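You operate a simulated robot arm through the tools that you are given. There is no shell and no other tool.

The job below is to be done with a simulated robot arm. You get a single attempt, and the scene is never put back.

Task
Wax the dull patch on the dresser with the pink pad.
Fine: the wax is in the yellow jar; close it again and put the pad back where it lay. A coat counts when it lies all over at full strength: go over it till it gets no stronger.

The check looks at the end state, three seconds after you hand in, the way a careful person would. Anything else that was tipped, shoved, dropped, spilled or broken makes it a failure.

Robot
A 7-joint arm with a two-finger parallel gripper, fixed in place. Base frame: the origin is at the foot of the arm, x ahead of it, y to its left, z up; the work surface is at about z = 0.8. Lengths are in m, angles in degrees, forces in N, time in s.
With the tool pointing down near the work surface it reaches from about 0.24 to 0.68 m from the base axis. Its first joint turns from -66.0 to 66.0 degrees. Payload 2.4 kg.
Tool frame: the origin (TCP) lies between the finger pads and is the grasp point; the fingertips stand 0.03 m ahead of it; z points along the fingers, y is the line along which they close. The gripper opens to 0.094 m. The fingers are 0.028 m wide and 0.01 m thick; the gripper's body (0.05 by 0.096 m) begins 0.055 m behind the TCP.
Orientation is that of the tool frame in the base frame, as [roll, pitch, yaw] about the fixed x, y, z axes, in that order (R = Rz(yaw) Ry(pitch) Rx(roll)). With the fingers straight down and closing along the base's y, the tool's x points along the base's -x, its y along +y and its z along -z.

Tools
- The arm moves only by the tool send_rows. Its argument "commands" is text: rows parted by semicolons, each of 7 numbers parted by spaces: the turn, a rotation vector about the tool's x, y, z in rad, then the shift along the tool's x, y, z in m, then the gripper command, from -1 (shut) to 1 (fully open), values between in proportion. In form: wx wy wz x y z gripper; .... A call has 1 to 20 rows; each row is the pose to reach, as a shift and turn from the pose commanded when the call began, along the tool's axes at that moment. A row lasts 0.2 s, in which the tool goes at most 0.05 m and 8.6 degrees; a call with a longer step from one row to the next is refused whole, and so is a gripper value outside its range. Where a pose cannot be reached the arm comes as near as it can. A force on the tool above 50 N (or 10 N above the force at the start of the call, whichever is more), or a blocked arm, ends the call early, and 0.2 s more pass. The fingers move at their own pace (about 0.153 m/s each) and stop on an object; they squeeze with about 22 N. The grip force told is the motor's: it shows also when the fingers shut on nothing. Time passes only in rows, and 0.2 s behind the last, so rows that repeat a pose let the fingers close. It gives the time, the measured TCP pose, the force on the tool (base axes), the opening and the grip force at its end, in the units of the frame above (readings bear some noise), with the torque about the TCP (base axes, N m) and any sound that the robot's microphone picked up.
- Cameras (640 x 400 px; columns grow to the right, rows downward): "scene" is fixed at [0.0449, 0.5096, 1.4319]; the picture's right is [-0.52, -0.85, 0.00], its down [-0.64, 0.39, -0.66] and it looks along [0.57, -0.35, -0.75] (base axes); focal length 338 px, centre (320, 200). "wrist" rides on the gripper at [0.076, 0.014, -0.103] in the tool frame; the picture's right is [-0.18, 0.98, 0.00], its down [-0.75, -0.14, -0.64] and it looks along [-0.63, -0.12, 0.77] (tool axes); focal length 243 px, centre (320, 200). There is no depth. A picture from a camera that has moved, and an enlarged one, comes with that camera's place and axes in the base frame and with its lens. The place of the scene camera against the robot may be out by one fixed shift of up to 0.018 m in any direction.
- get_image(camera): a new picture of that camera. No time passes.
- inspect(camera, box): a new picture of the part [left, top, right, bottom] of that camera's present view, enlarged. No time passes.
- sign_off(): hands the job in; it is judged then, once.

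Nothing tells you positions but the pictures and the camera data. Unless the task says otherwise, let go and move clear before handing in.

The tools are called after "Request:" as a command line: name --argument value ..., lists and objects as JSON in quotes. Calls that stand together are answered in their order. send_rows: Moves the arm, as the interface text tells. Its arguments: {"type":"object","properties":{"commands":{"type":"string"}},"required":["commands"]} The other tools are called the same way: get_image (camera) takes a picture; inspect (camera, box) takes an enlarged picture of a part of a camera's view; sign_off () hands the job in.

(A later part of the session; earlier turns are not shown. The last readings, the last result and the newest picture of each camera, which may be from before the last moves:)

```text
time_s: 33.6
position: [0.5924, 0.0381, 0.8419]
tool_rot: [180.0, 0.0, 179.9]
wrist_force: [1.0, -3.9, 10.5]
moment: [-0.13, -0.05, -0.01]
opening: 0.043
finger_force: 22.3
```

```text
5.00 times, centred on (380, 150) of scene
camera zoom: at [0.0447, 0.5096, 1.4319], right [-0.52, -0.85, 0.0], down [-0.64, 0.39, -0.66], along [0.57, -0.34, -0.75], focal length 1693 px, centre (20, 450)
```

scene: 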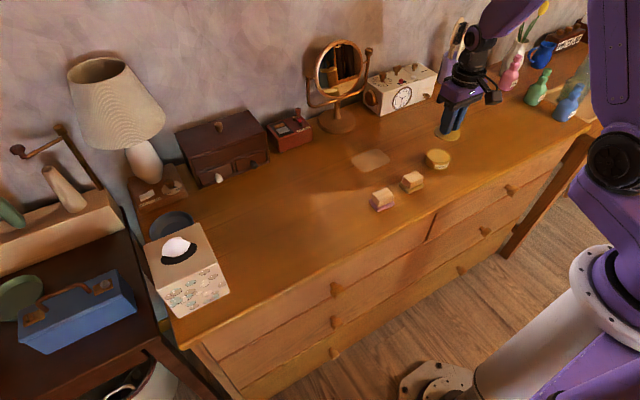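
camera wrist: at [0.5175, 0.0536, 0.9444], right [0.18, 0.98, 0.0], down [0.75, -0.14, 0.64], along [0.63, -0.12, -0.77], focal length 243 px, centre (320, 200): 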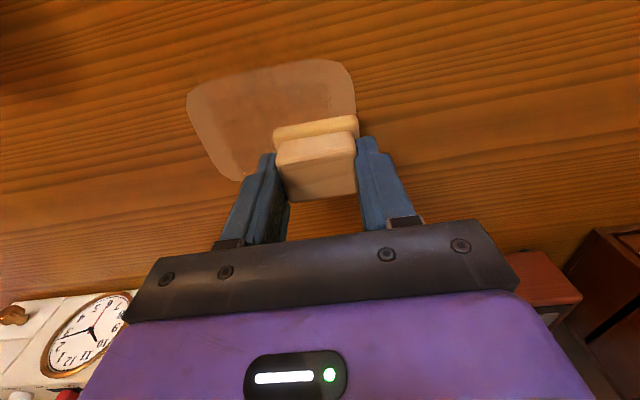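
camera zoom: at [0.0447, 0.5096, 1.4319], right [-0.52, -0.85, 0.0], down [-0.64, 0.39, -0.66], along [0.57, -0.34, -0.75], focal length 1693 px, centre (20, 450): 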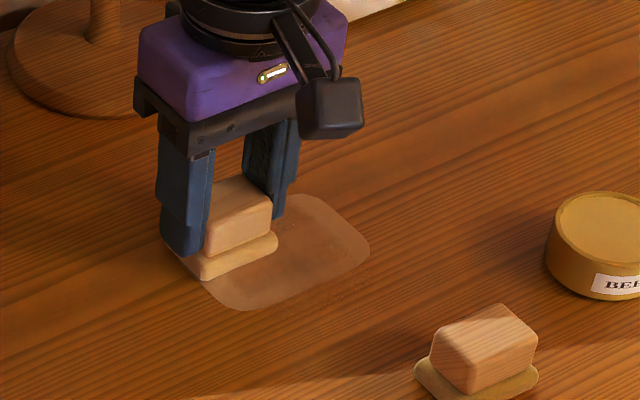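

Request:
inspect --camera "wrist" --box '[170, 40, 380, 190]'

Request:
inspect --camera "scene" --box '[340, 140, 410, 180]'

```text
2.67 times, centred on (275, 115) of wrist
camera zoom: at [0.5175, 0.0536, 0.9444], right [0.18, 0.98, 0.0], down [0.75, -0.14, 0.64], along [0.63, -0.12, -0.77], focal length 647 px, centre (440, 427)
```

zoom: 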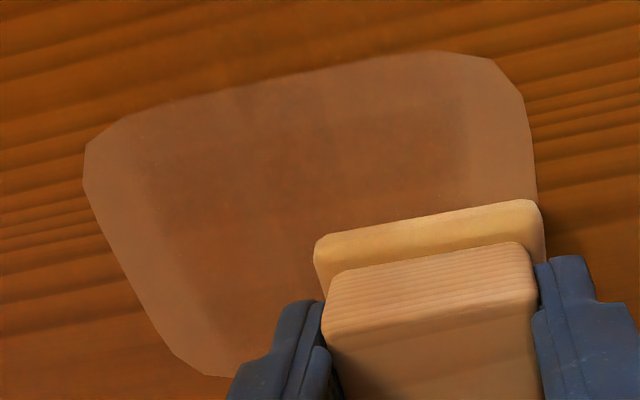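

```text
9.14 times, centred on (375, 160) of scene
camera zoom: at [0.0447, 0.5096, 1.4319], right [-0.52, -0.85, 0.0], down [-0.64, 0.39, -0.66], along [0.57, -0.34, -0.75], focal length 3095 px, centre (-183, 566)
```

zoom: 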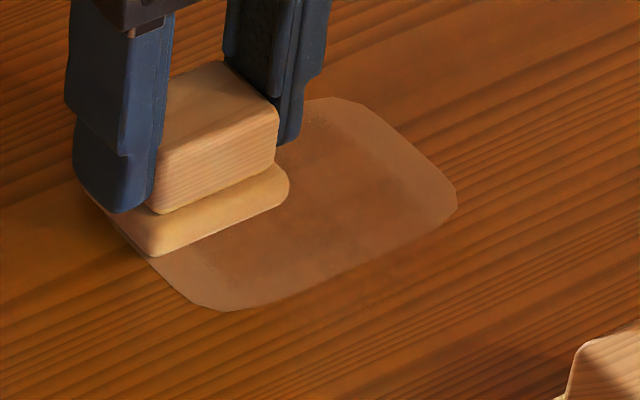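

The middle of the patch is taking wax but the margins are lighter, so the effective contact is narrower than the pad. I'll widen the strokes to cover the edges, starting with the far side.

Request:
send_rows --commands "0 0 0 -0.006 0.01 0 -1;0 0 0 -0.011 0.018 0 -1;0 0 0 -0.011 0.018 0 -1;0 0 0 -0.011 0 0 -1;0 0 0 -0.011 -0.018 0 -1;0 0 0 -0.011 -0.036 0 -1;0 0 0 -0.011 -0.054 0 -1;0 0 0 -0.011 -0.071 0 -1;0 0 0 -0.004 -0.071 0 -1;0 0 0 0.003 -0.071 0 -1;0 0 0 0.003 -0.054 0 -1;0 0 0 0.003 -0.036 0 -1;0 0 0 0.003 -0.018 0 -1;0 0 0 0.003 0 0 -1;0 0 0 0.003 0.018 0 -1;0 0 0 0.01 0.018 0 -1;0 0 0 0.018 0.018 0 -1;0 0 0 0.018 0 0 -1;0 0 0 0.018 -0.018 0 -1"

Request:
inspect --camera "scene" --box '[340, 130, 420, 190]'

```text
time_s: 37.6
position: [0.5744, 0.021, 0.8412]
tool_rot: [-179.9, -0.3, -179.9]
wrist_force: [-0.8, 4.0, 7.7]
moment: [0.17, -0.03, -0.01]
opening: 0.043
finger_force: 21.9
```

```text
6.67 times, centred on (380, 160) of scene
camera zoom: at [0.0447, 0.5097, 1.4319], right [-0.52, -0.85, 0.0], down [-0.64, 0.39, -0.66], along [0.57, -0.35, -0.75], focal length 2257 px, centre (-80, 467)
```

zoom: 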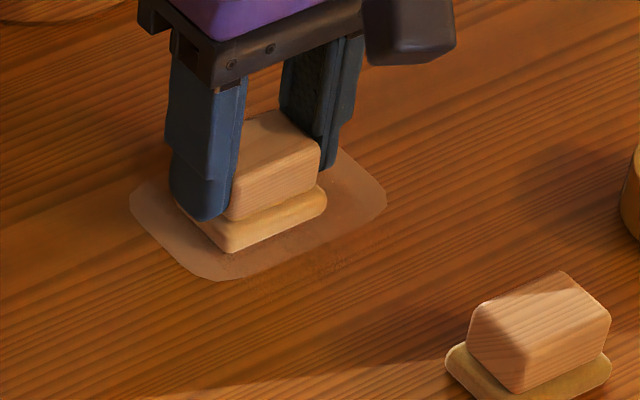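

Request:
send_rows --commands "0 0 0 0 -0.018 0 -1;0 0 0 0 -0.036 0 -1;0 0 0 0 -0.053 0 -1;0 0 0 0.007 -0.053 0 -1;0 0 0 0.014 -0.053 0 -1;0 0 0 0.014 -0.036 0 -1;0 0 0 0.014 -0.018 0 -1;0 0 0 0.014 0 0 -1;0 0 0 0.014 0.018 0 -1;0 0 0 0.014 0.036 0 -1;0 0 0 0.021 0.036 0 -1;0 0 0 0.028 0.036 0 -1;0 0 0 0.028 0.018 0 -1;0 0 0 0.028 0 0 -1;0 0 0 0.028 -0.018 0 -1;0 0 0 0.028 -0.036 0 -1;0 0 0 0.028 -0.053 0 -1;0 0 0 0.028 -0.053 0 -1;0 0 0 0.028 -0.053 -0.01 -1;0 0 0 0.028 -0.053 -0.04 -1"

Request:
get_image --camera "wrist"

Request:
inspect --camera "scene" --box '[340, 120, 430, 190]'

```text
time_s: 41.8
position: [0.545, -0.0328, 0.8811]
tool_rot: [-180.0, -0.1, 180.0]
wrist_force: [-0.1, 1.2, 0.3]
moment: [0.02, 0.03, 0.0]
opening: 0.0429
finger_force: 22.2
```

```text
taken
camera wrist: at [0.4704, -0.0181, 0.9837], right [0.19, 0.98, 0.0], down [0.75, -0.14, 0.64], along [0.63, -0.12, -0.77], focal length 243 px, centre (320, 200)
```

wrist: 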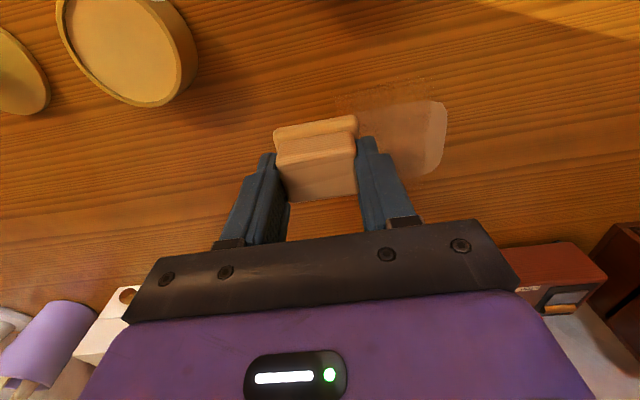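

```text
5.71 times, centred on (385, 155) of scene
camera zoom: at [0.0449, 0.5096, 1.4319], right [-0.52, -0.85, 0.0], down [-0.64, 0.39, -0.66], along [0.57, -0.35, -0.75], focal length 1934 px, centre (-51, 457)
```

zoom: 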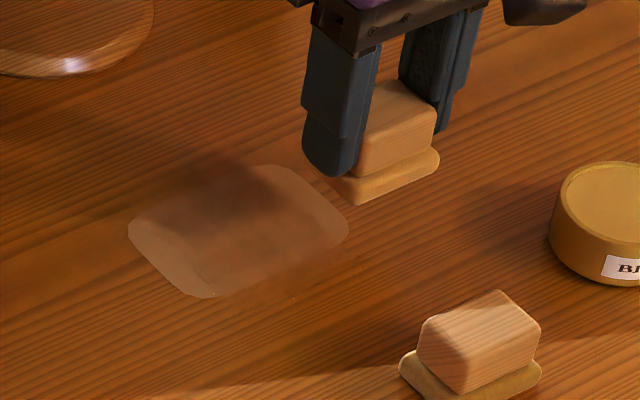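

The coat is building. I'll go back above the jar to reload, which also gives a clear wrist view of the whole patch.

Request:
send_rows --commands "0 0 0 0.01 -0.01 -0.03 -1;0 0 0 0.025 -0.03 -0.06 -1;0 0 0 0.04 -0.05 -0.067 -1;0 0 0 0.06 -0.075 -0.067 -1;0 0 0 0.078 -0.0985 -0.067 -1;0 0 0 0.078 -0.0985 -0.067 -1"

Request:
get_image --camera "wrist"

Request:
inspect --camera "wrist" --box '[390, 120, 530, 210]'

Request:
inspect --camera "scene" --box '[340, 130, 410, 180]'

```text
time_s: 43.2
position: [0.4679, -0.131, 0.9483]
tool_rot: [-179.9, 0.1, 179.9]
wrist_force: [0.2, -0.7, -0.3]
moment: [0.0, 0.01, 0.05]
opening: 0.043
finger_force: 22.0
```

```text
taken
camera wrist: at [0.3926, -0.1161, 1.0516], right [0.18, 0.98, 0.0], down [0.75, -0.14, 0.64], along [0.63, -0.12, -0.77], focal length 243 px, centre (320, 200)
```

wrist: 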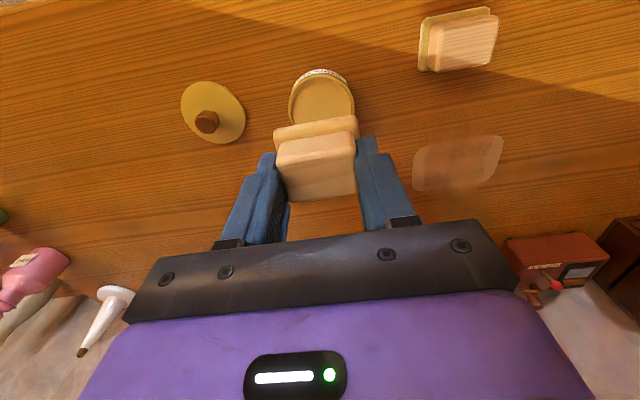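

```text
4.44 times, centred on (460, 165) of wrist
camera zoom: at [0.3926, -0.1161, 1.0516], right [0.18, 0.98, 0.0], down [0.75, -0.14, 0.64], along [0.63, -0.12, -0.77], focal length 1078 px, centre (-302, 356)
```

zoom: 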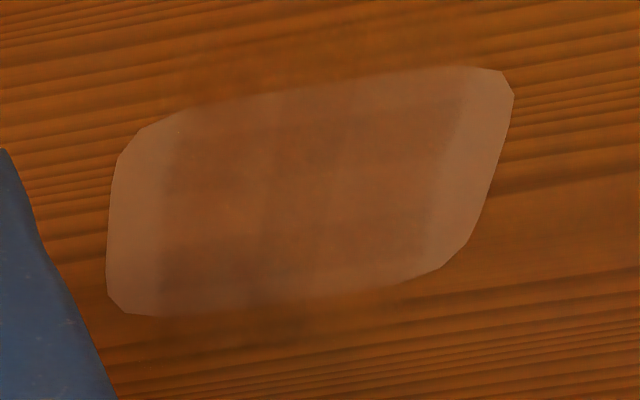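

```text
8.00 times, centred on (375, 155) of scene
camera zoom: at [0.0449, 0.5096, 1.4319], right [-0.52, -0.85, 0.0], down [-0.64, 0.39, -0.66], along [0.57, -0.35, -0.75], focal length 2708 px, centre (-120, 560)
```

zoom: 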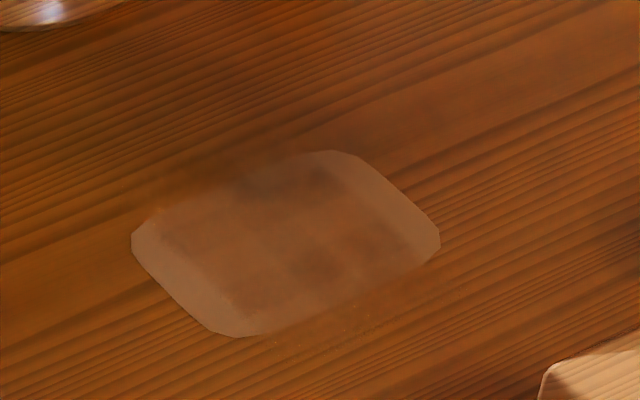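

Request:
inspect --camera "wrist" --box '[260, 60, 380, 160]'

```text
4.00 times, centred on (320, 110) of wrist
camera zoom: at [0.3926, -0.1161, 1.0516], right [0.18, 0.98, 0.0], down [0.75, -0.14, 0.64], along [0.63, -0.12, -0.77], focal length 970 px, centre (320, 560)
```

zoom: 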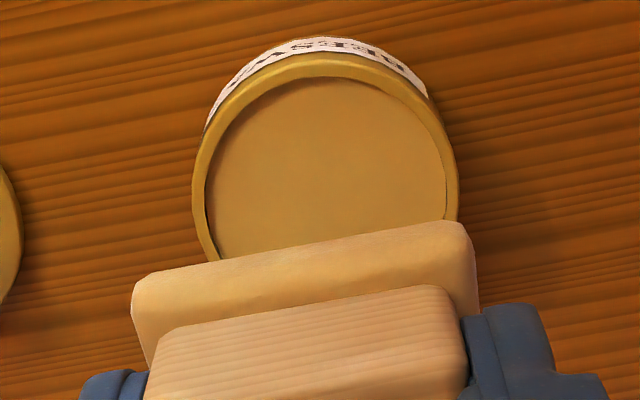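

The pad still looks yellow, but the bands at both y ends of the patch remain lighter, as if it ran low on wax. I'll reload it.

Request:
send_rows --commands "0 0 0 0 0 0.03 -1;0 0 0 0 0 0.055 -1;0 0 0 0 0 0.07 -1;0 0 0 0 0 0.076 -1;0 0 0 0 0 0.078 -1;0 0 0 0 0 0.079 -1;0 0 0 0 0 0.0795 -1;0 0 0 0 0 0.0795 -1;0 0 0 0 0 0.0795 -1"

```text
time_s: 45.2
position: [0.4693, -0.1311, 0.8701]
tool_rot: [180.0, 0.1, -180.0]
wrist_force: [-3.5, 3.9, 20.8]
moment: [0.02, 0.07, -0.02]
opening: 0.043
finger_force: 22.3
```

Reloaded at about 20 N. Now I'll go directly to the right-hand end band (y ≈ -0.031) and make strokes along x there.

Request:
send_rows --commands "0 0 0 0 0 -0.004 -1;0 0 0 0 0 -0.035 -1;0 0 0 0 0 -0.07 -1;0 0 0 -0.025 0.03 -0.08 -1;0 0 0 -0.05 0.06 -0.08 -1;0 0 0 -0.078 0.0985 -0.075 -1;0 0 0 -0.078 0.0985 -0.035 -1;0 0 0 -0.078 0.0985 0.005 -1;0 0 0 -0.078 0.0985 0.022 -1;0 0 0 -0.078 0.0985 0.0255 -1;0 0 0 -0.078 0.0985 0.0275 -1;0 0 0 -0.092 0.0985 0.0275 -1;0 0 0 -0.106 0.0985 0.0275 -1;0 0 0 -0.12 0.0985 0.0275 -1;0 0 0 -0.135 0.0985 0.0275 -1;0 0 0 -0.12 0.0985 0.0275 -1;0 0 0 -0.106 0.0985 0.0275 -1;0 0 0 -0.092 0.0985 0.0275 -1;0 0 0 -0.078 0.0985 0.0275 -1"

```text
time_s: 49.2
position: [0.5478, -0.0327, 0.8421]
tool_rot: [180.0, 0.1, -180.0]
wrist_force: [3.4, 0.4, 5.5]
moment: [0.0, -0.13, -0.04]
opening: 0.0429
finger_force: 22.2
```

Request:
send_rows --commands "0 0 0 0 0 -0.01 -1;0 0 0 0 0.03 -0.01 -1;0 0 0 0 0.06 -0.01 -1;0 0 0 0 0.089 -0.01 -1;0 0 0 0 0.089 -0.01 -1"

Request:
inspect --camera "scene" --box '[340, 130, 410, 180]'

Request:
get_image --camera "wrist"

```text
time_s: 50.4
position: [0.5471, 0.0567, 0.8517]
tool_rot: [-179.9, 0.1, -180.0]
wrist_force: [0.2, -0.2, -1.5]
moment: [0.01, 0.02, -0.02]
opening: 0.0428
finger_force: 21.9
```

```text
8.00 times, centred on (375, 155) of scene
camera zoom: at [0.0449, 0.5097, 1.4319], right [-0.52, -0.85, 0.0], down [-0.64, 0.39, -0.66], along [0.57, -0.34, -0.75], focal length 2708 px, centre (-120, 560)
```

zoom: 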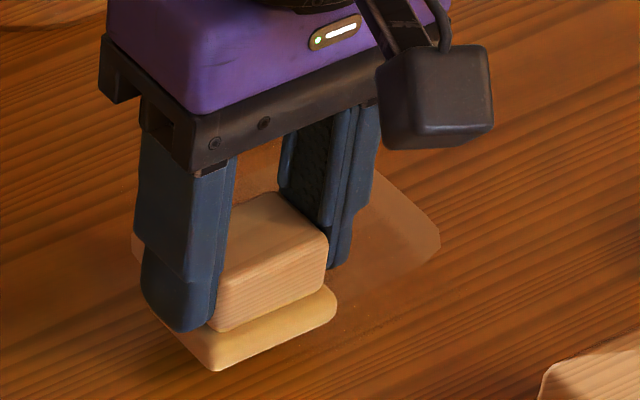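

```text
taken
camera wrist: at [0.4709, 0.0718, 0.9539], right [0.18, 0.98, 0.0], down [0.75, -0.14, 0.64], along [0.63, -0.12, -0.77], focal length 243 px, centre (320, 200)
```

wrist: 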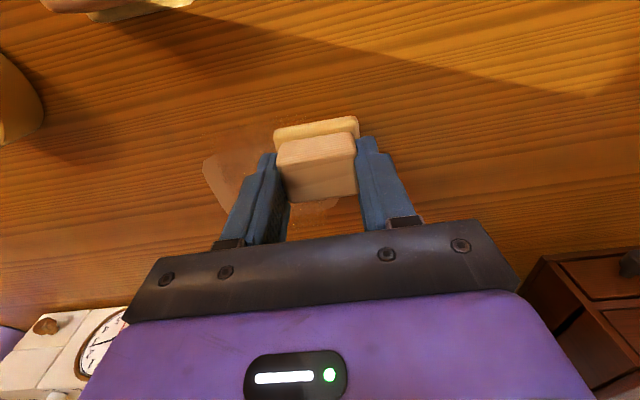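

The right-end band still looks unchanged even though the pad passed right over it. I'll lift and take a clear, closer view to understand how the wax is laying down.

Request:
send_rows --commands "0 0 0 0 0 -0.03 -1;0 0 0 0.01 -0.03 -0.06 -1;0 0 0 0.02 -0.07 -0.078 -1;0 0 0 0.03 -0.11 -0.078 -1;0 0 0 0.04 -0.15 -0.078 -1;0 0 0 0.047 -0.188 -0.078 -1;0 0 0 0.047 -0.188 -0.078 -1"

Request:
inspect --camera "wrist" --box '[390, 90, 550, 210]'

Request:
inspect --camera "scene" --box '[340, 130, 410, 180]'

```text
time_s: 52.0
position: [0.4977, -0.1304, 0.9293]
tool_rot: [180.0, 0.0, 179.9]
wrist_force: [0.1, -0.5, -0.1]
moment: [-0.04, -0.04, 0.0]
opening: 0.0432
finger_force: 22.0
```

```text
3.33 times, centred on (470, 150) of wrist
camera zoom: at [0.4225, -0.1163, 1.0335], right [0.18, 0.98, 0.0], down [0.75, -0.14, 0.64], along [0.63, -0.12, -0.77], focal length 809 px, centre (-180, 367)
```

zoom: 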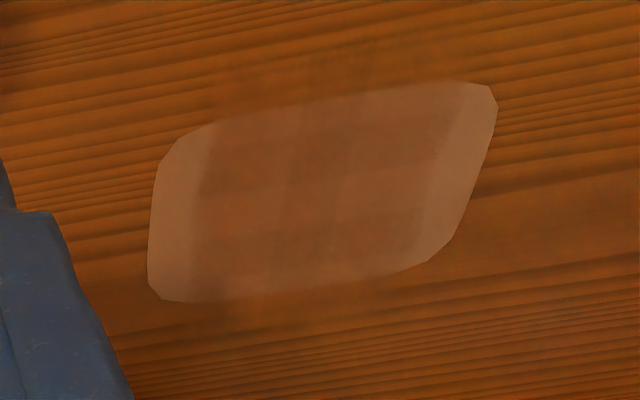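

```text
8.00 times, centred on (375, 155) of scene
camera zoom: at [0.0449, 0.5096, 1.4319], right [-0.52, -0.85, 0.0], down [-0.64, 0.39, -0.66], along [0.57, -0.35, -0.75], focal length 2708 px, centre (-120, 560)
```

zoom: 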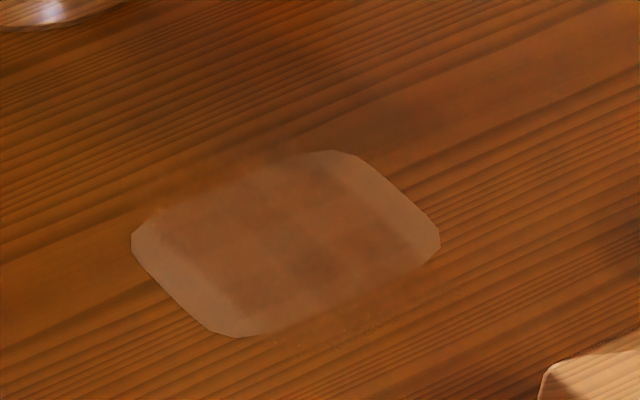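

Request:
inspect --camera "wrist" --box '[425, 90, 525, 150]'

Request:
inspect --camera "wrist" --box '[415, 130, 515, 200]'

Request:
inspect --camera "scene" --box '[345, 140, 405, 178]'

```text
6.40 times, centred on (475, 120) of wrist
camera zoom: at [0.4225, -0.1163, 1.0335], right [0.18, 0.98, 0.0], down [0.75, -0.14, 0.64], along [0.63, -0.12, -0.77], focal length 1553 px, centre (-672, 712)
```

zoom: 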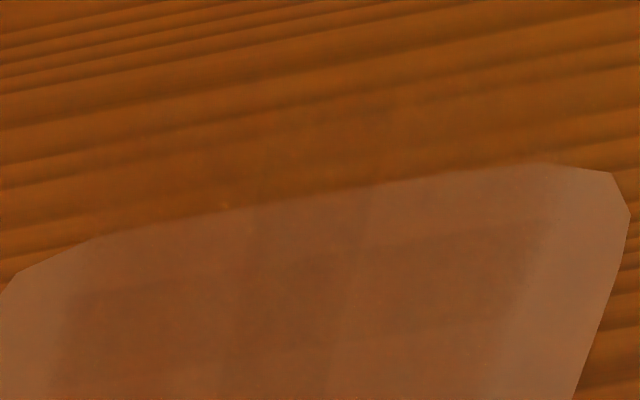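

```text
5.71 times, centred on (465, 165) of wrist
camera zoom: at [0.4225, -0.1163, 1.0335], right [0.18, 0.98, 0.0], down [0.75, -0.14, 0.64], along [0.63, -0.12, -0.77], focal length 1386 px, centre (-509, 400)
```

zoom: 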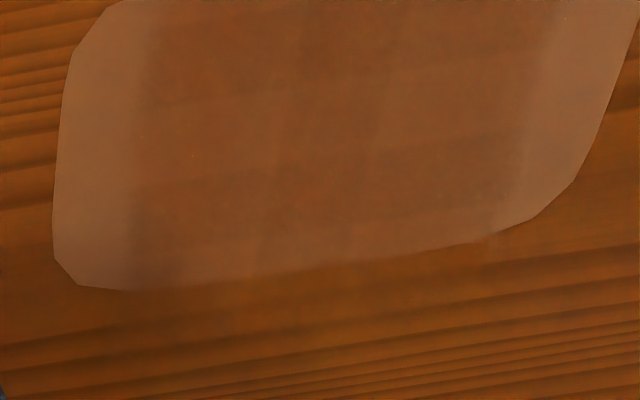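

```text
10.53 times, centred on (375, 159) of scene
camera zoom: at [0.0449, 0.5096, 1.4319], right [-0.52, -0.85, 0.0], down [-0.64, 0.39, -0.66], along [0.57, -0.35, -0.75], focal length 3564 px, centre (-259, 632)
```

zoom: 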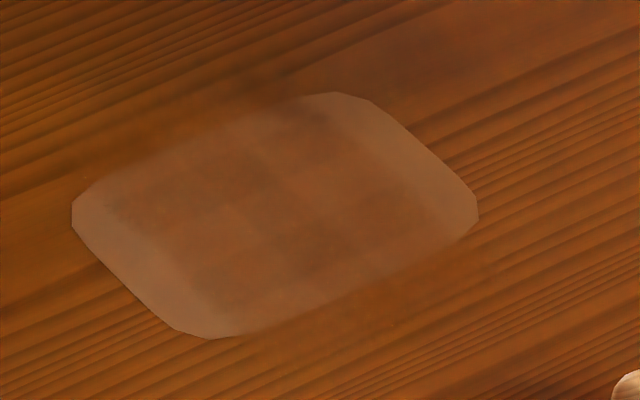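

The overlay shows a tartan of strokes, so wax is depositing, just unevenly. I'll keep coating with the whole patch and its margins covered, in both stroke directions, until nothing changes. First, strokes along y from the far side.

Request:
send_rows --commands "0 0 0 -0.027 0.025 0 -1;0 0 0 -0.054 0.05 0 -1;0 0 0 -0.08 0.075 0 -1;0 0 0 -0.107 0.1 0 -1;0 0 0 -0.107 0.1 0.04 -1;0 0 0 -0.107 0.1 0.075 -1;0 0 0 -0.107 0.1 0.086 -1;0 0 0 -0.107 0.1 0.0882 -1;0 0 0 -0.107 0.122 0.0882 -1;0 0 0 -0.107 0.144 0.0882 -1;0 0 0 -0.107 0.166 0.0882 -1;0 0 0 -0.107 0.187 0.0882 -1;0 0 0 -0.092 0.187 0.0882 -1;0 0 0 -0.092 0.166 0.0882 -1;0 0 0 -0.092 0.144 0.0882 -1;0 0 0 -0.092 0.122 0.0882 -1;0 0 0 -0.092 0.1 0.0882 -1;0 0 0 -0.076 0.1 0.0882 -1"

Request:
send_rows --commands "0 0 0 0 0.022 0 -1;0 0 0 0 0.044 0 -1;0 0 0 0 0.066 0 -1;0 0 0 0 0.087 0 -1;0 0 0 0.016 0.087 0 -1;0 0 0 0.016 0.066 0 -1;0 0 0 0.016 0.044 0 -1;0 0 0 0.016 0.022 0 -1;0 0 0 0.016 0 0 -1;0 0 0 0.031 0 0 -1;0 0 0 0.031 0.022 0 -1;0 0 0 0.031 0.044 0 -1;0 0 0 0.031 0.066 0 -1;0 0 0 0.031 0.087 0 -1;0 0 0 0.031 0.087 -0.002 -1"

```text
time_s: 55.8
position: [0.5772, -0.0327, 0.8409]
tool_rot: [-179.9, 0.3, 179.8]
wrist_force: [8.7, -2.7, 17.9]
moment: [-0.02, -0.17, 0.0]
opening: 0.0429
finger_force: 21.9
```

```text
time_s: 59.0
position: [0.543, 0.0582, 0.8425]
tool_rot: [180.0, 0.0, -180.0]
wrist_force: [2.4, -0.2, 1.6]
moment: [0.02, -0.14, 0.03]
opening: 0.043
finger_force: 22.3
```

Now cross strokes along x over the whole area.

Request:
send_rows --commands "0 0 0 0 0 0.0018 -1;0 0 0 -0.021 0 0.0018 -1;0 0 0 -0.042 0 0.0018 -1;0 0 0 -0.062 0 0.0018 -1;0 0 0 -0.062 -0.022 0.0018 -1;0 0 0 -0.042 -0.022 0.0018 -1;0 0 0 -0.021 -0.022 0.0018 -1;0 0 0 0 -0.022 0.0018 -1;0 0 0 0 -0.044 0.0018 -1;0 0 0 -0.021 -0.044 0.0018 -1;0 0 0 -0.042 -0.044 0.0018 -1;0 0 0 -0.062 -0.044 0.0018 -1;0 0 0 -0.062 -0.065 0.0018 -1;0 0 0 -0.042 -0.065 0.0018 -1;0 0 0 -0.021 -0.065 0.0018 -1;0 0 0 0 -0.065 0.0018 -1;0 0 0 0 -0.087 0.0018 -1;0 0 0 -0.021 -0.087 0.0018 -1;0 0 0 -0.042 -0.087 0.0018 -1;0 0 0 -0.062 -0.087 0.0018 -1"

Request:
send_rows --commands "0 0 0 0 0 -0.01 -1;0 0 0 0.005 -0.01 -0.04 -1;0 0 0 0.03 -0.03 -0.08 -1;0 0 0 0.055 -0.05 -0.088 -1;0 0 0 0.08 -0.075 -0.088 -1;0 0 0 0.107 -0.1 -0.088 -1;0 0 0 0.107 -0.1 -0.088 -1"

Request:
inspect --camera "wrist" --box '[390, 90, 550, 210]'

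Request:
inspect --camera "scene" --box '[345, 140, 405, 178]'

Request:
get_image --camera "scene"

```text
time_s: 63.2
position: [0.6065, -0.0316, 0.8418]
tool_rot: [179.9, 0.1, -180.0]
wrist_force: [-9.7, -1.9, 19.3]
moment: [-0.06, 0.32, -0.04]
opening: 0.0431
finger_force: 21.6
```

```text
refused: row 3 steps farther than a row can; nothing moved
```

```text
3.33 times, centred on (470, 150) of wrist
camera zoom: at [0.5312, -0.0167, 0.9445], right [0.18, 0.98, 0.0], down [0.75, -0.14, 0.64], along [0.63, -0.12, -0.77], focal length 809 px, centre (-180, 367)
```

zoom: 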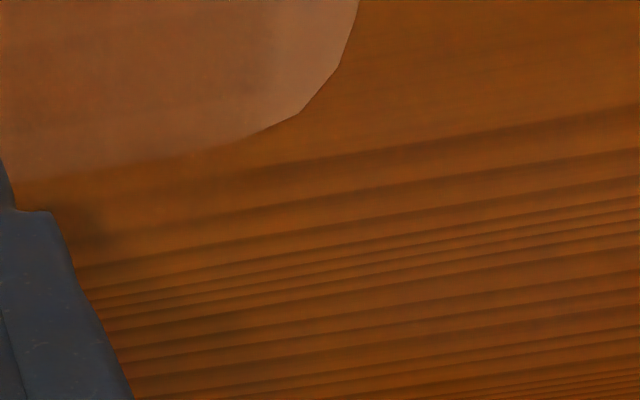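

```text
10.53 times, centred on (375, 159) of scene
camera zoom: at [0.0443, 0.5096, 1.4319], right [-0.52, -0.85, 0.0], down [-0.64, 0.39, -0.67], along [0.57, -0.35, -0.75], focal length 3564 px, centre (-259, 632)
```

zoom: 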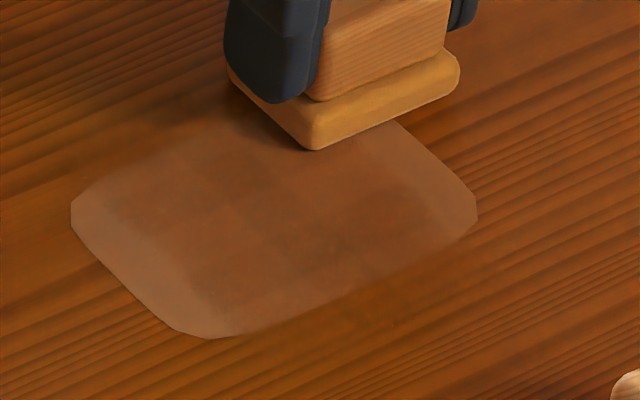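

```text
taken
```

scene: 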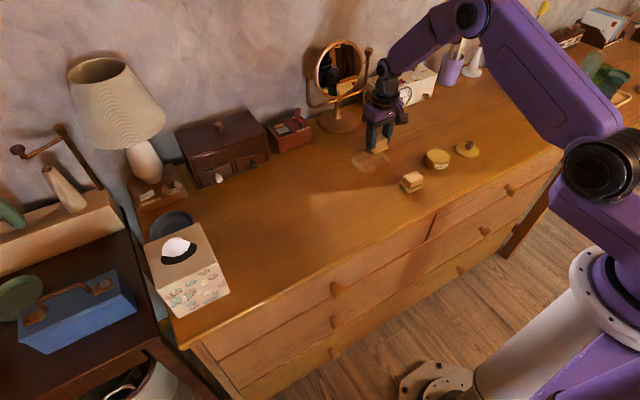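

The coat is stronger now. I'll return to the jar to reload, using smaller steps.

Request:
send_rows --commands "0 0 0 0 0 -0.01 -1;0 0 0 0.005 0 -0.045 -1;0 0 0 0.015 -0.01 -0.085 -1;0 0 0 0.04 -0.03 -0.107 -1;0 0 0 0.07 -0.05 -0.107 -1;0 0 0 0.1 -0.075 -0.107 -1;0 0 0 0.138 -0.0995 -0.107 -1;0 0 0 0.138 -0.0995 -0.107 -1"

Request:
inspect --camera "wrist" --box '[390, 120, 530, 210]'

Request:
inspect --camera "wrist" --box '[260, 60, 380, 160]'

Request:
inspect --camera "scene" --box '[345, 140, 405, 178]'

```text
time_s: 65.0
position: [0.4674, -0.1321, 0.9484]
tool_rot: [179.9, -0.1, 180.0]
wrist_force: [-0.1, 0.1, -0.5]
moment: [0.01, -0.01, 0.03]
opening: 0.0427
finger_force: 21.9
```

```text
4.44 times, centred on (460, 165) of wrist
camera zoom: at [0.3924, -0.1167, 1.051], right [0.18, 0.98, 0.0], down [0.75, -0.14, 0.64], along [0.63, -0.12, -0.77], focal length 1078 px, centre (-302, 356)
```

zoom: 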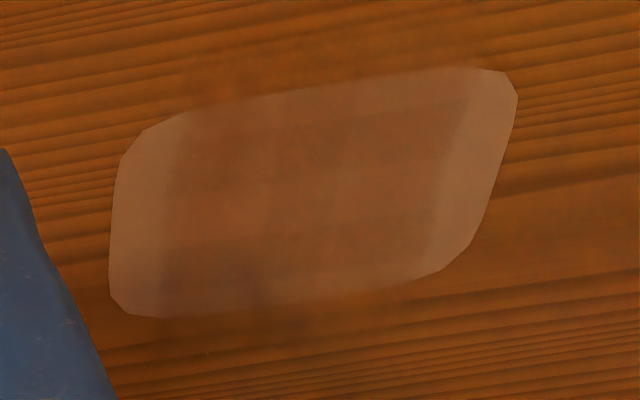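

```text
4.00 times, centred on (320, 110) of wrist
camera zoom: at [0.3924, -0.1167, 1.051], right [0.18, 0.98, 0.0], down [0.75, -0.14, 0.64], along [0.63, -0.12, -0.77], focal length 970 px, centre (320, 560)
```

zoom: 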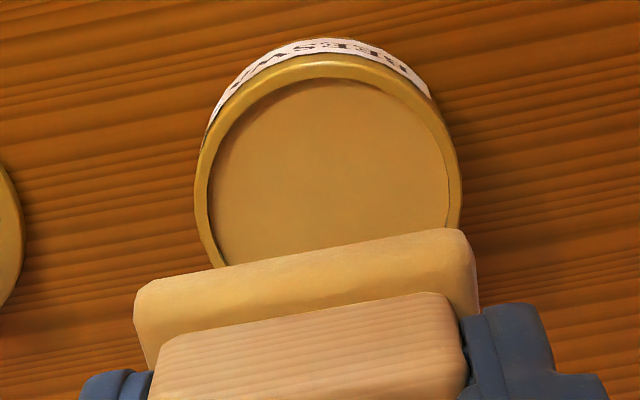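

```text
10.53 times, centred on (375, 159) of scene
camera zoom: at [0.0449, 0.5096, 1.4319], right [-0.52, -0.85, 0.0], down [-0.64, 0.39, -0.66], along [0.57, -0.35, -0.75], focal length 3564 px, centre (-259, 632)
```

zoom: 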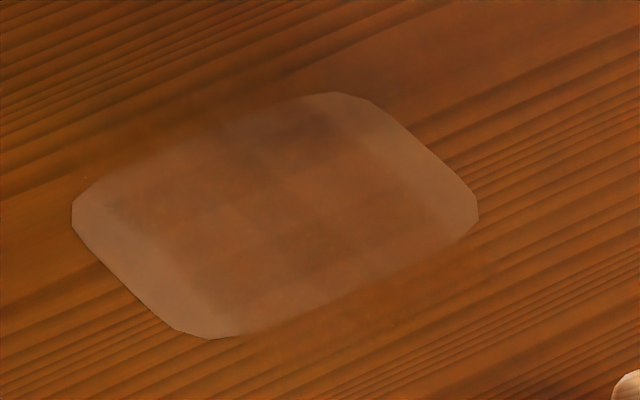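

I'll reload once more and then scrub only the left (+y) end, so I can see where the added wax shows up.

Request:
send_rows --commands "0 0 0 0 0 0.03 -1;0 0 0 0 0 0.055 -1;0 0 0 0 0 0.07 -1;0 0 0 0 0 0.076 -1;0 0 0 0 0 0.078 -1;0 0 0 0 0 0.079 -1;0 0 0 0 0 0.0797 -1;0 0 0 0 0 0.0797 -1;0 0 0 0 0 0.07 -1;0 0 0 0 0 0.03 -1;0 0 0 0 0 0 -1;0 0 0 0 0 0 -1"

Request:
send_rows --commands "0 0 0 -0.017 0.04 0 -1;0 0 0 -0.034 0.08 0 -1;0 0 0 -0.051 0.12 0 -1;0 0 0 -0.067 0.155 0 -1;0 0 0 -0.076 0.1845 0 -1;0 0 0 -0.076 0.1845 0.04 -1;0 0 0 -0.076 0.1845 0.08 -1;0 0 0 -0.076 0.1845 0.104 -1;0 0 0 -0.076 0.1845 0.107 -1;0 0 0 -0.097 0.1845 0.107 -1;0 0 0 -0.117 0.1845 0.107 -1;0 0 0 -0.138 0.1845 0.107 -1;0 0 0 -0.117 0.1845 0.107 -1;0 0 0 -0.097 0.1845 0.107 -1;0 0 0 -0.076 0.1845 0.107 -1;0 0 0 -0.097 0.1845 0.107 -1;0 0 0 -0.117 0.1845 0.107 -1;0 0 0 -0.138 0.1845 0.107 -1;0 0 0 -0.117 0.1845 0.107 -1;0 0 0 -0.097 0.1845 0.107 -1"

Request:
send_rows --commands "0 0 0 -0.021 0 0 -1;0 0 0 -0.041 0 0 -1;0 0 0 -0.021 0 0 -1;0 0 0 0 0 0 -1;0 0 0 0.021 0 0 -1;0 0 0 0 0 0 -1;0 0 0 -0.021 0 0 -1;0 0 0 -0.041 0 0 -1;0 0 0 -0.021 0 0 -1;0 0 0 0 0 0 -1;0 0 0 0.021 0 0 -1;0 0 0 0.021 0 -0.02 -1;0 0 0 0.021 -0.01 -0.06 -1;0 0 0 0.021 -0.045 -0.088 -1;0 0 0 0.03 -0.09 -0.1 -1;0 0 0 0.05 -0.13 -0.1 -1;0 0 0 0.07 -0.165 -0.1 -1;0 0 0 0.097 -0.1845 -0.107 -1;0 0 0 0.097 -0.1845 -0.107 -1"

Request:
inspect --camera "wrist" --box '[390, 120, 530, 210]'

Request:
inspect --camera "scene" --box '[345, 140, 405, 178]'

```text
time_s: 67.6
position: [0.4693, -0.1295, 0.949]
tool_rot: [-180.0, 0.0, -180.0]
wrist_force: [-0.3, -0.4, -0.6]
moment: [-0.01, 0.0, -0.02]
opening: 0.043
finger_force: 21.8
```

```text
time_s: 71.8
position: [0.5652, 0.054, 0.8417]
tool_rot: [-180.0, 0.1, 180.0]
wrist_force: [2.3, 0.1, 6.6]
moment: [-0.05, -0.09, 0.0]
opening: 0.043
finger_force: 22.2
```

```text
time_s: 75.8
position: [0.4693, -0.1294, 0.9476]
tool_rot: [180.0, 0.0, 180.0]
wrist_force: [0.0, -0.3, -1.2]
moment: [0.01, 0.04, -0.01]
opening: 0.0429
finger_force: 22.3
```

```text
4.44 times, centred on (460, 165) of wrist
camera zoom: at [0.3938, -0.1153, 1.0509], right [0.18, 0.98, 0.0], down [0.75, -0.14, 0.64], along [0.63, -0.12, -0.77], focal length 1078 px, centre (-302, 356)
```

zoom: 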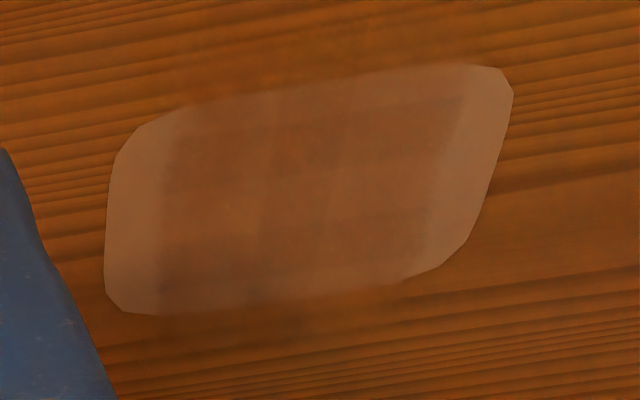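

```text
10.53 times, centred on (375, 159) of scene
camera zoom: at [0.0449, 0.5096, 1.4319], right [-0.52, -0.85, 0.0], down [-0.64, 0.39, -0.66], along [0.57, -0.35, -0.75], focal length 3564 px, centre (-259, 632)
```

zoom: 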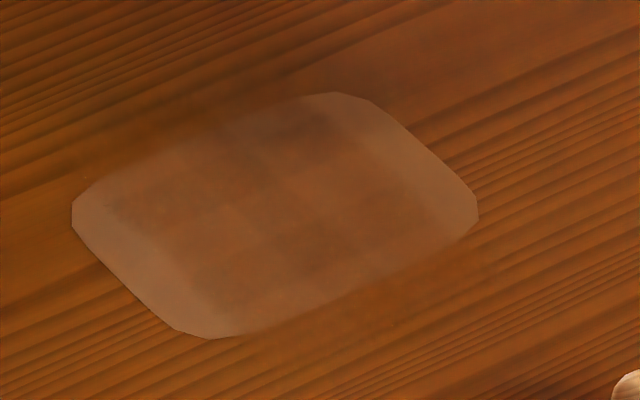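

The extra scrubbing barely changed anything, so the coat is near saturation. I'll reload and do another full pass over everything to compare.

Request:
send_rows --commands "0 0 0 0 0 0.03 -1;0 0 0 0 0 0.055 -1;0 0 0 0 0 0.07 -1;0 0 0 0 0 0.076 -1;0 0 0 0 0 0.078 -1;0 0 0 0 0 0.079 -1;0 0 0 0 0 0.0797 -1;0 0 0 0 0 0.0797 -1;0 0 0 0 0 0.07 -1;0 0 0 0 0 0.03 -1;0 0 0 0 0 0 -1;0 0 0 0 0 0 -1"

Request:
send_rows --commands "0 0 0 -0.03 0.02 0 -1;0 0 0 -0.06 0.045 0 -1;0 0 0 -0.09 0.07 0 -1;0 0 0 -0.125 0.0995 0 -1;0 0 0 -0.133 0.0995 0.04 -1;0 0 0 -0.133 0.0995 0.08 -1;0 0 0 -0.133 0.0995 0.104 -1;0 0 0 -0.133 0.0995 0.1074 -1;0 0 0 -0.133 0.117 0.1074 -1;0 0 0 -0.133 0.134 0.1074 -1;0 0 0 -0.133 0.151 0.1074 -1;0 0 0 -0.133 0.168 0.1074 -1;0 0 0 -0.133 0.1845 0.1074 -1;0 0 0 -0.12 0.1845 0.1074 -1;0 0 0 -0.12 0.168 0.1074 -1;0 0 0 -0.12 0.151 0.1074 -1;0 0 0 -0.12 0.134 0.1074 -1;0 0 0 -0.12 0.117 0.1074 -1;0 0 0 -0.12 0.0995 0.1074 -1;0 0 0 -0.107 0.0995 0.1074 -1"

Request:
send_rows --commands "0 0 0 0 0.017 0 -1;0 0 0 0 0.034 0 -1;0 0 0 0 0.051 0 -1;0 0 0 0 0.068 0 -1;0 0 0 0 0.085 0 -1;0 0 0 0.013 0.085 0 -1;0 0 0 0.013 0.068 0 -1;0 0 0 0.013 0.051 0 -1;0 0 0 0.013 0.034 0 -1;0 0 0 0.013 0.017 0 -1;0 0 0 0.013 0 0 -1;0 0 0 0.027 0 0 -1;0 0 0 0.027 0.017 0 -1;0 0 0 0.027 0.034 0 -1;0 0 0 0.027 0.051 0 -1;0 0 0 0.027 0.068 0 -1;0 0 0 0.027 0.085 0 -1;0 0 0 0.027 0.085 -0.01 -1;0 0 0 0.027 0.065 -0.045 -1"

```text
time_s: 78.4
position: [0.468, -0.1311, 0.9489]
tool_rot: [-180.0, 0.0, 180.0]
wrist_force: [0.1, 0.6, -0.6]
moment: [-0.03, 0.01, -0.02]
opening: 0.0431
finger_force: 21.4
```

```text
time_s: 82.6
position: [0.5768, -0.0346, 0.8426]
tool_rot: [-180.0, 0.4, 179.9]
wrist_force: [10.1, -2.4, 19.2]
moment: [-0.04, -0.17, 0.0]
opening: 0.043
finger_force: 22.1
```

```text
time_s: 86.6
position: [0.5479, 0.0353, 0.8852]
tool_rot: [-179.9, 0.0, -179.9]
wrist_force: [0.5, -0.1, -0.5]
moment: [-0.03, 0.01, -0.01]
opening: 0.0432
finger_force: 22.0
```

Request:
send_rows --commands "0 0 0 0.01 -0.02 -0.03 -1;0 0 0 0.025 -0.05 -0.0624 -1;0 0 0 0.04 -0.09 -0.0624 -1;0 0 0 0.06 -0.13 -0.0624 -1;0 0 0 0.08 -0.1645 -0.0624 -1;0 0 0 0.08 -0.1645 -0.0624 -1;0 0 0 0.08 -0.1645 -0.0624 -1"

Request:
inspect --camera "wrist" --box '[390, 120, 530, 210]'

Request:
inspect --camera "scene" --box '[345, 140, 405, 178]'

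Request:
get_image --camera "wrist"

```text
time_s: 88.2
position: [0.4687, -0.1305, 0.9483]
tool_rot: [180.0, 0.0, -180.0]
wrist_force: [0.2, -0.1, -0.6]
moment: [-0.03, 0.03, 0.02]
opening: 0.0427
finger_force: 22.1
```

```text
4.44 times, centred on (460, 165) of wrist
camera zoom: at [0.3926, -0.1156, 1.0501], right [0.18, 0.98, 0.0], down [0.75, -0.14, 0.64], along [0.63, -0.12, -0.77], focal length 1078 px, centre (-302, 356)
```

zoom: 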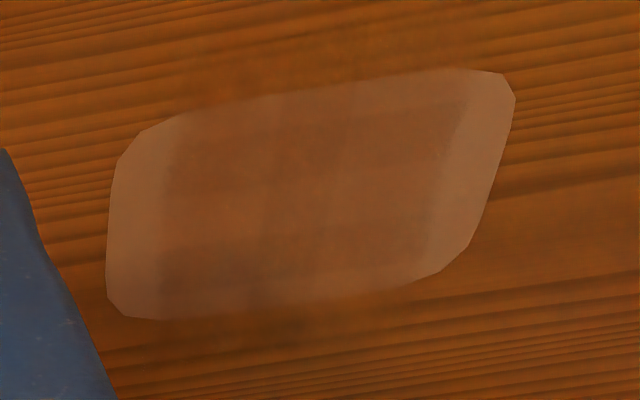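

```text
10.53 times, centred on (375, 159) of scene
camera zoom: at [0.0449, 0.5096, 1.4319], right [-0.52, -0.85, 0.0], down [-0.64, 0.39, -0.66], along [0.57, -0.35, -0.75], focal length 3564 px, centre (-259, 632)
```

zoom: 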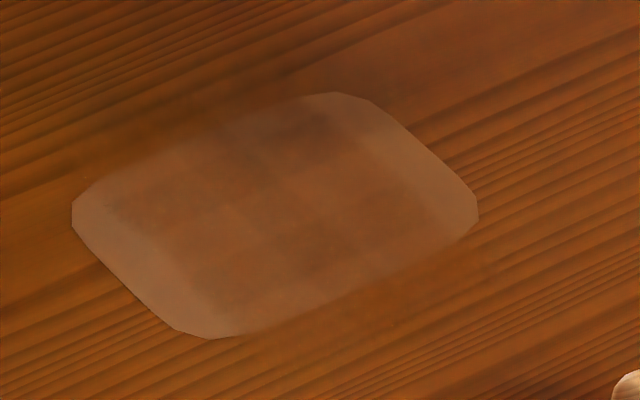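

```text
taken
camera wrist: at [0.3926, -0.1156, 1.0501], right [0.18, 0.98, 0.0], down [0.75, -0.14, 0.64], along [0.63, -0.12, -0.77], focal length 243 px, centre (320, 200)
```

wrist: 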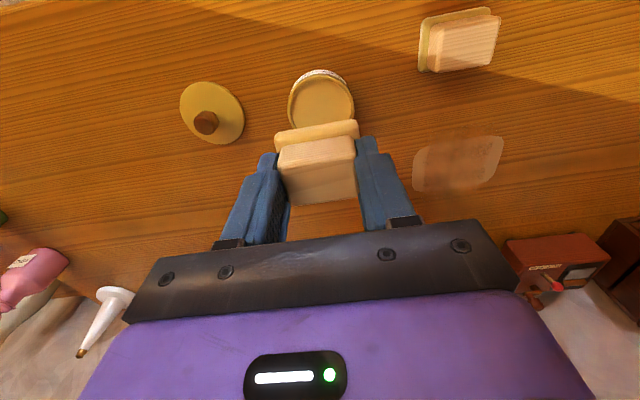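

Before and after now look the same, so the coat isn't getting stronger. To be sure the edges are full, I'll do one last reload and a stroke pass along the near and far borders.

Request:
send_rows --commands "0 0 0 0 0 0.03 -1;0 0 0 0 0 0.055 -1;0 0 0 0 0 0.07 -1;0 0 0 0 0 0.076 -1;0 0 0 0 0 0.078 -1;0 0 0 0 0 0.079 -1;0 0 0 0 0 0.0797 -1;0 0 0 0 0 0.0797 -1;0 0 0 0 0 0.07 -1;0 0 0 0 0 0.03 -1;0 0 0 0 0 0 -1;0 0 0 0 0 0 -1"

Request:
send_rows --commands "0 0 0 -0.02 0.025 0 -1;0 0 0 -0.04 0.055 0 -1;0 0 0 -0.06 0.085 0 -1;0 0 0 -0.068 0.1045 0 -1;0 0 0 -0.068 0.1045 0.04 -1;0 0 0 -0.068 0.1045 0.08 -1;0 0 0 -0.068 0.1045 0.104 -1;0 0 0 -0.068 0.1045 0.1073 -1;0 0 0 -0.068 0.125 0.1073 -1;0 0 0 -0.068 0.145 0.1073 -1;0 0 0 -0.068 0.165 0.1073 -1;0 0 0 -0.068 0.182 0.1073 -1;0 0 0 -0.068 0.165 0.1073 -1;0 0 0 -0.068 0.145 0.1073 -1;0 0 0 -0.068 0.125 0.1073 -1;0 0 0 -0.068 0.1045 0.1073 -1;0 0 0 -0.09 0.1045 0.1073 -1;0 0 0 -0.111 0.1045 0.1073 -1;0 0 0 -0.132 0.1045 0.1073 -1;0 0 0 -0.148 0.1045 0.1073 -1"

Request:
send_rows --commands "0 0 0 0 0.02 0 -1;0 0 0 0 0.04 0 -1;0 0 0 0 0.06 0 -1;0 0 0 0 0.0775 0 -1;0 0 0 0 0.06 0 -1;0 0 0 0 0.04 0 -1;0 0 0 0 0.02 0 -1;0 0 0 0 0 0 -1;0 0 0 0.02 0 0 -1;0 0 0 0.04 0 0 -1;0 0 0 0.04 0.02 0 -1;0 0 0 0.04 0.04 0 -1;0 0 0 0.04 0.06 0 -1;0 0 0 0.04 0.0775 0 -1;0 0 0 0.04 0.0775 -0.01 -1;0 0 0 0.045 0.07 -0.05 -1;0 0 0 0.05 0.06 -0.09 -1;0 0 0 0.06 0.04 -0.1073 -1"

```text
time_s: 90.8
position: [0.4686, -0.1297, 0.9498]
tool_rot: [-180.0, 0.0, -180.0]
wrist_force: [0.5, 0.3, -0.4]
moment: [0.02, -0.03, 0.0]
opening: 0.0433
finger_force: 22.0
```

```text
time_s: 95.0
position: [0.616, -0.0272, 0.8409]
tool_rot: [180.0, 0.1, -179.9]
wrist_force: [-9.0, -1.9, 20.7]
moment: [-0.07, 0.32, -0.01]
opening: 0.043
finger_force: 22.0
```

```text
time_s: 98.8
position: [0.5566, 0.0152, 0.9497]
tool_rot: [180.0, 0.0, -180.0]
wrist_force: [0.5, -0.3, -0.8]
moment: [0.0, 0.03, 0.03]
opening: 0.043
finger_force: 22.2
```

Now I'll carry the pad back above its home spot and restore its original turn.

Request:
send_rows --commands "0 0 0 0.03 0.018 0 -1;0 0 0 0.06 0.036 0 -1;0 0 0 0.09 0.055 0 -1;0 0 0.04 0.115 0.07 0 -1;0 0 0.0785 0.123 0.0755 0 -1;0 0 0.0785 0.123 0.0755 0 -1;0 0 0.0785 0.123 0.0755 0 -1"

Request:
inspect --camera "scene" --box '[345, 140, 405, 178]'

Request:
get_image --camera "wrist"

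```text
time_s: 100.4
position: [0.4331, 0.0899, 0.9489]
tool_rot: [180.0, 0.0, 175.5]
wrist_force: [-0.2, -0.4, 0.6]
moment: [0.0, -0.01, 0.01]
opening: 0.0428
finger_force: 22.3
```

```text
10.53 times, centred on (375, 159) of scene
camera zoom: at [0.0449, 0.5097, 1.4319], right [-0.52, -0.85, 0.0], down [-0.64, 0.39, -0.66], along [0.57, -0.34, -0.75], focal length 3564 px, centre (-259, 632)
```

zoom: 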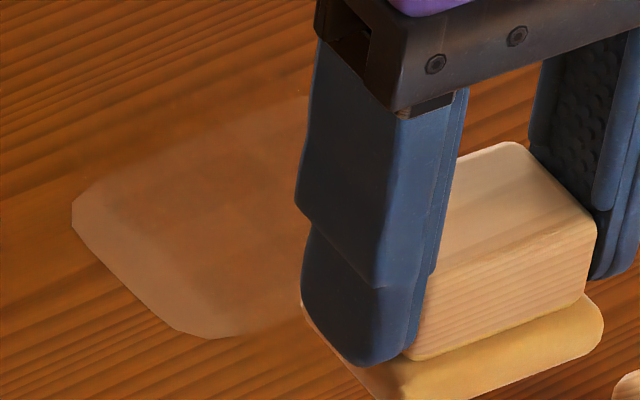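

```text
taken
camera wrist: at [0.3589, 0.1106, 1.051], right [0.26, 0.97, 0.0], down [0.74, -0.2, 0.64], along [0.62, -0.17, -0.77], focal length 243 px, centre (320, 200)
```

wrist: 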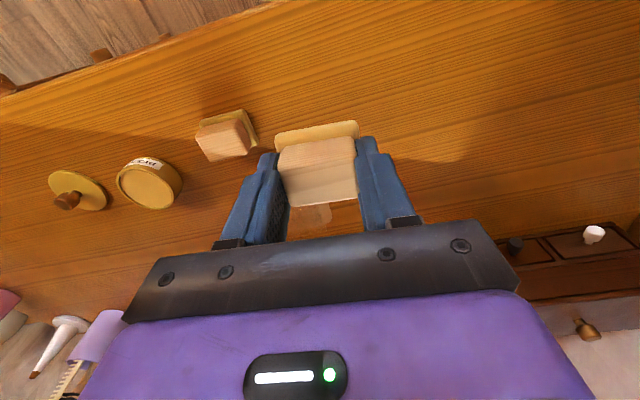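

The patch looks a bit different under this arm pose, perhaps because of the arm's shadow. Before putting the pad down I'll return to the same viewpoint as before for a fair comparison.

Request:
send_rows --commands "0 0 -0.04 0 -0.03 0 -1;0 0 -0.0785 0 -0.07 0 -1;0 0 -0.0785 0 -0.11 0 -1;0 0 -0.0785 0 -0.15 0 -1;0 0 -0.0785 0 -0.19 0 -1;0 0 -0.0785 -0.01 -0.222 0 -1;0 0 -0.0785 -0.01 -0.222 0 -1"

Request:
inspect --camera "wrist" --box '[390, 120, 530, 210]'

Request:
inspect --camera "scene" --box '[345, 140, 405, 178]'

Request:
get_image --camera "wrist"

```text
time_s: 102.0
position: [0.4251, -0.1314, 0.9498]
tool_rot: [-180.0, -0.1, 180.0]
wrist_force: [0.2, 0.5, -0.3]
moment: [0.01, -0.02, -0.02]
opening: 0.0429
finger_force: 21.8
```

```text
4.44 times, centred on (460, 165) of wrist
camera zoom: at [0.3504, -0.1181, 1.0514], right [0.18, 0.98, 0.0], down [0.75, -0.14, 0.64], along [0.63, -0.12, -0.77], focal length 1078 px, centre (-302, 356)
```

zoom: 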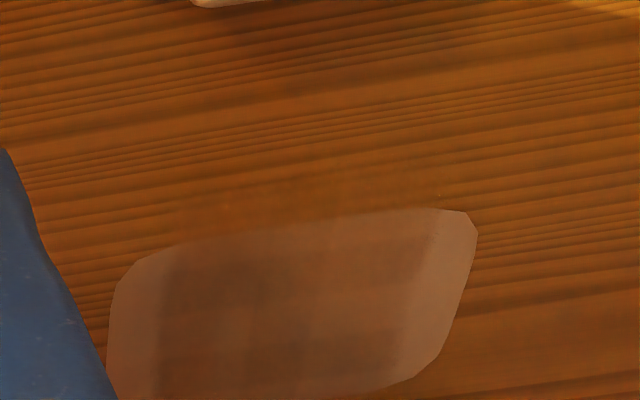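

```text
10.53 times, centred on (375, 159) of scene
camera zoom: at [0.0449, 0.5096, 1.4319], right [-0.52, -0.85, 0.0], down [-0.64, 0.39, -0.66], along [0.57, -0.35, -0.75], focal length 3564 px, centre (-259, 632)
```

zoom: 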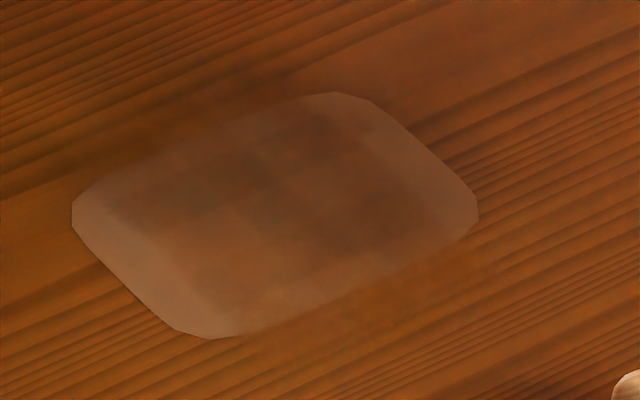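

```text
taken
camera wrist: at [0.3504, -0.1181, 1.0514], right [0.18, 0.98, 0.0], down [0.75, -0.14, 0.64], along [0.63, -0.12, -0.77], focal length 243 px, centre (320, 200)
```

wrist: 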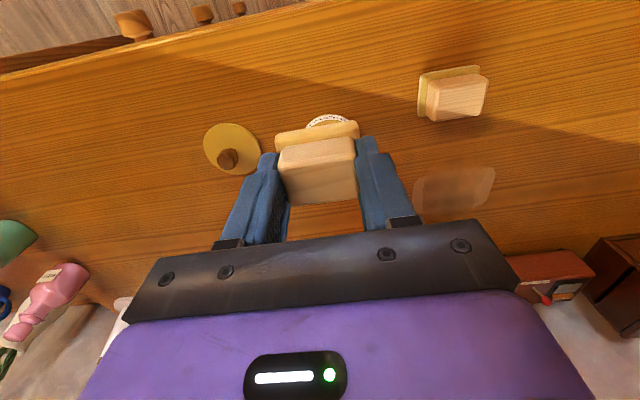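

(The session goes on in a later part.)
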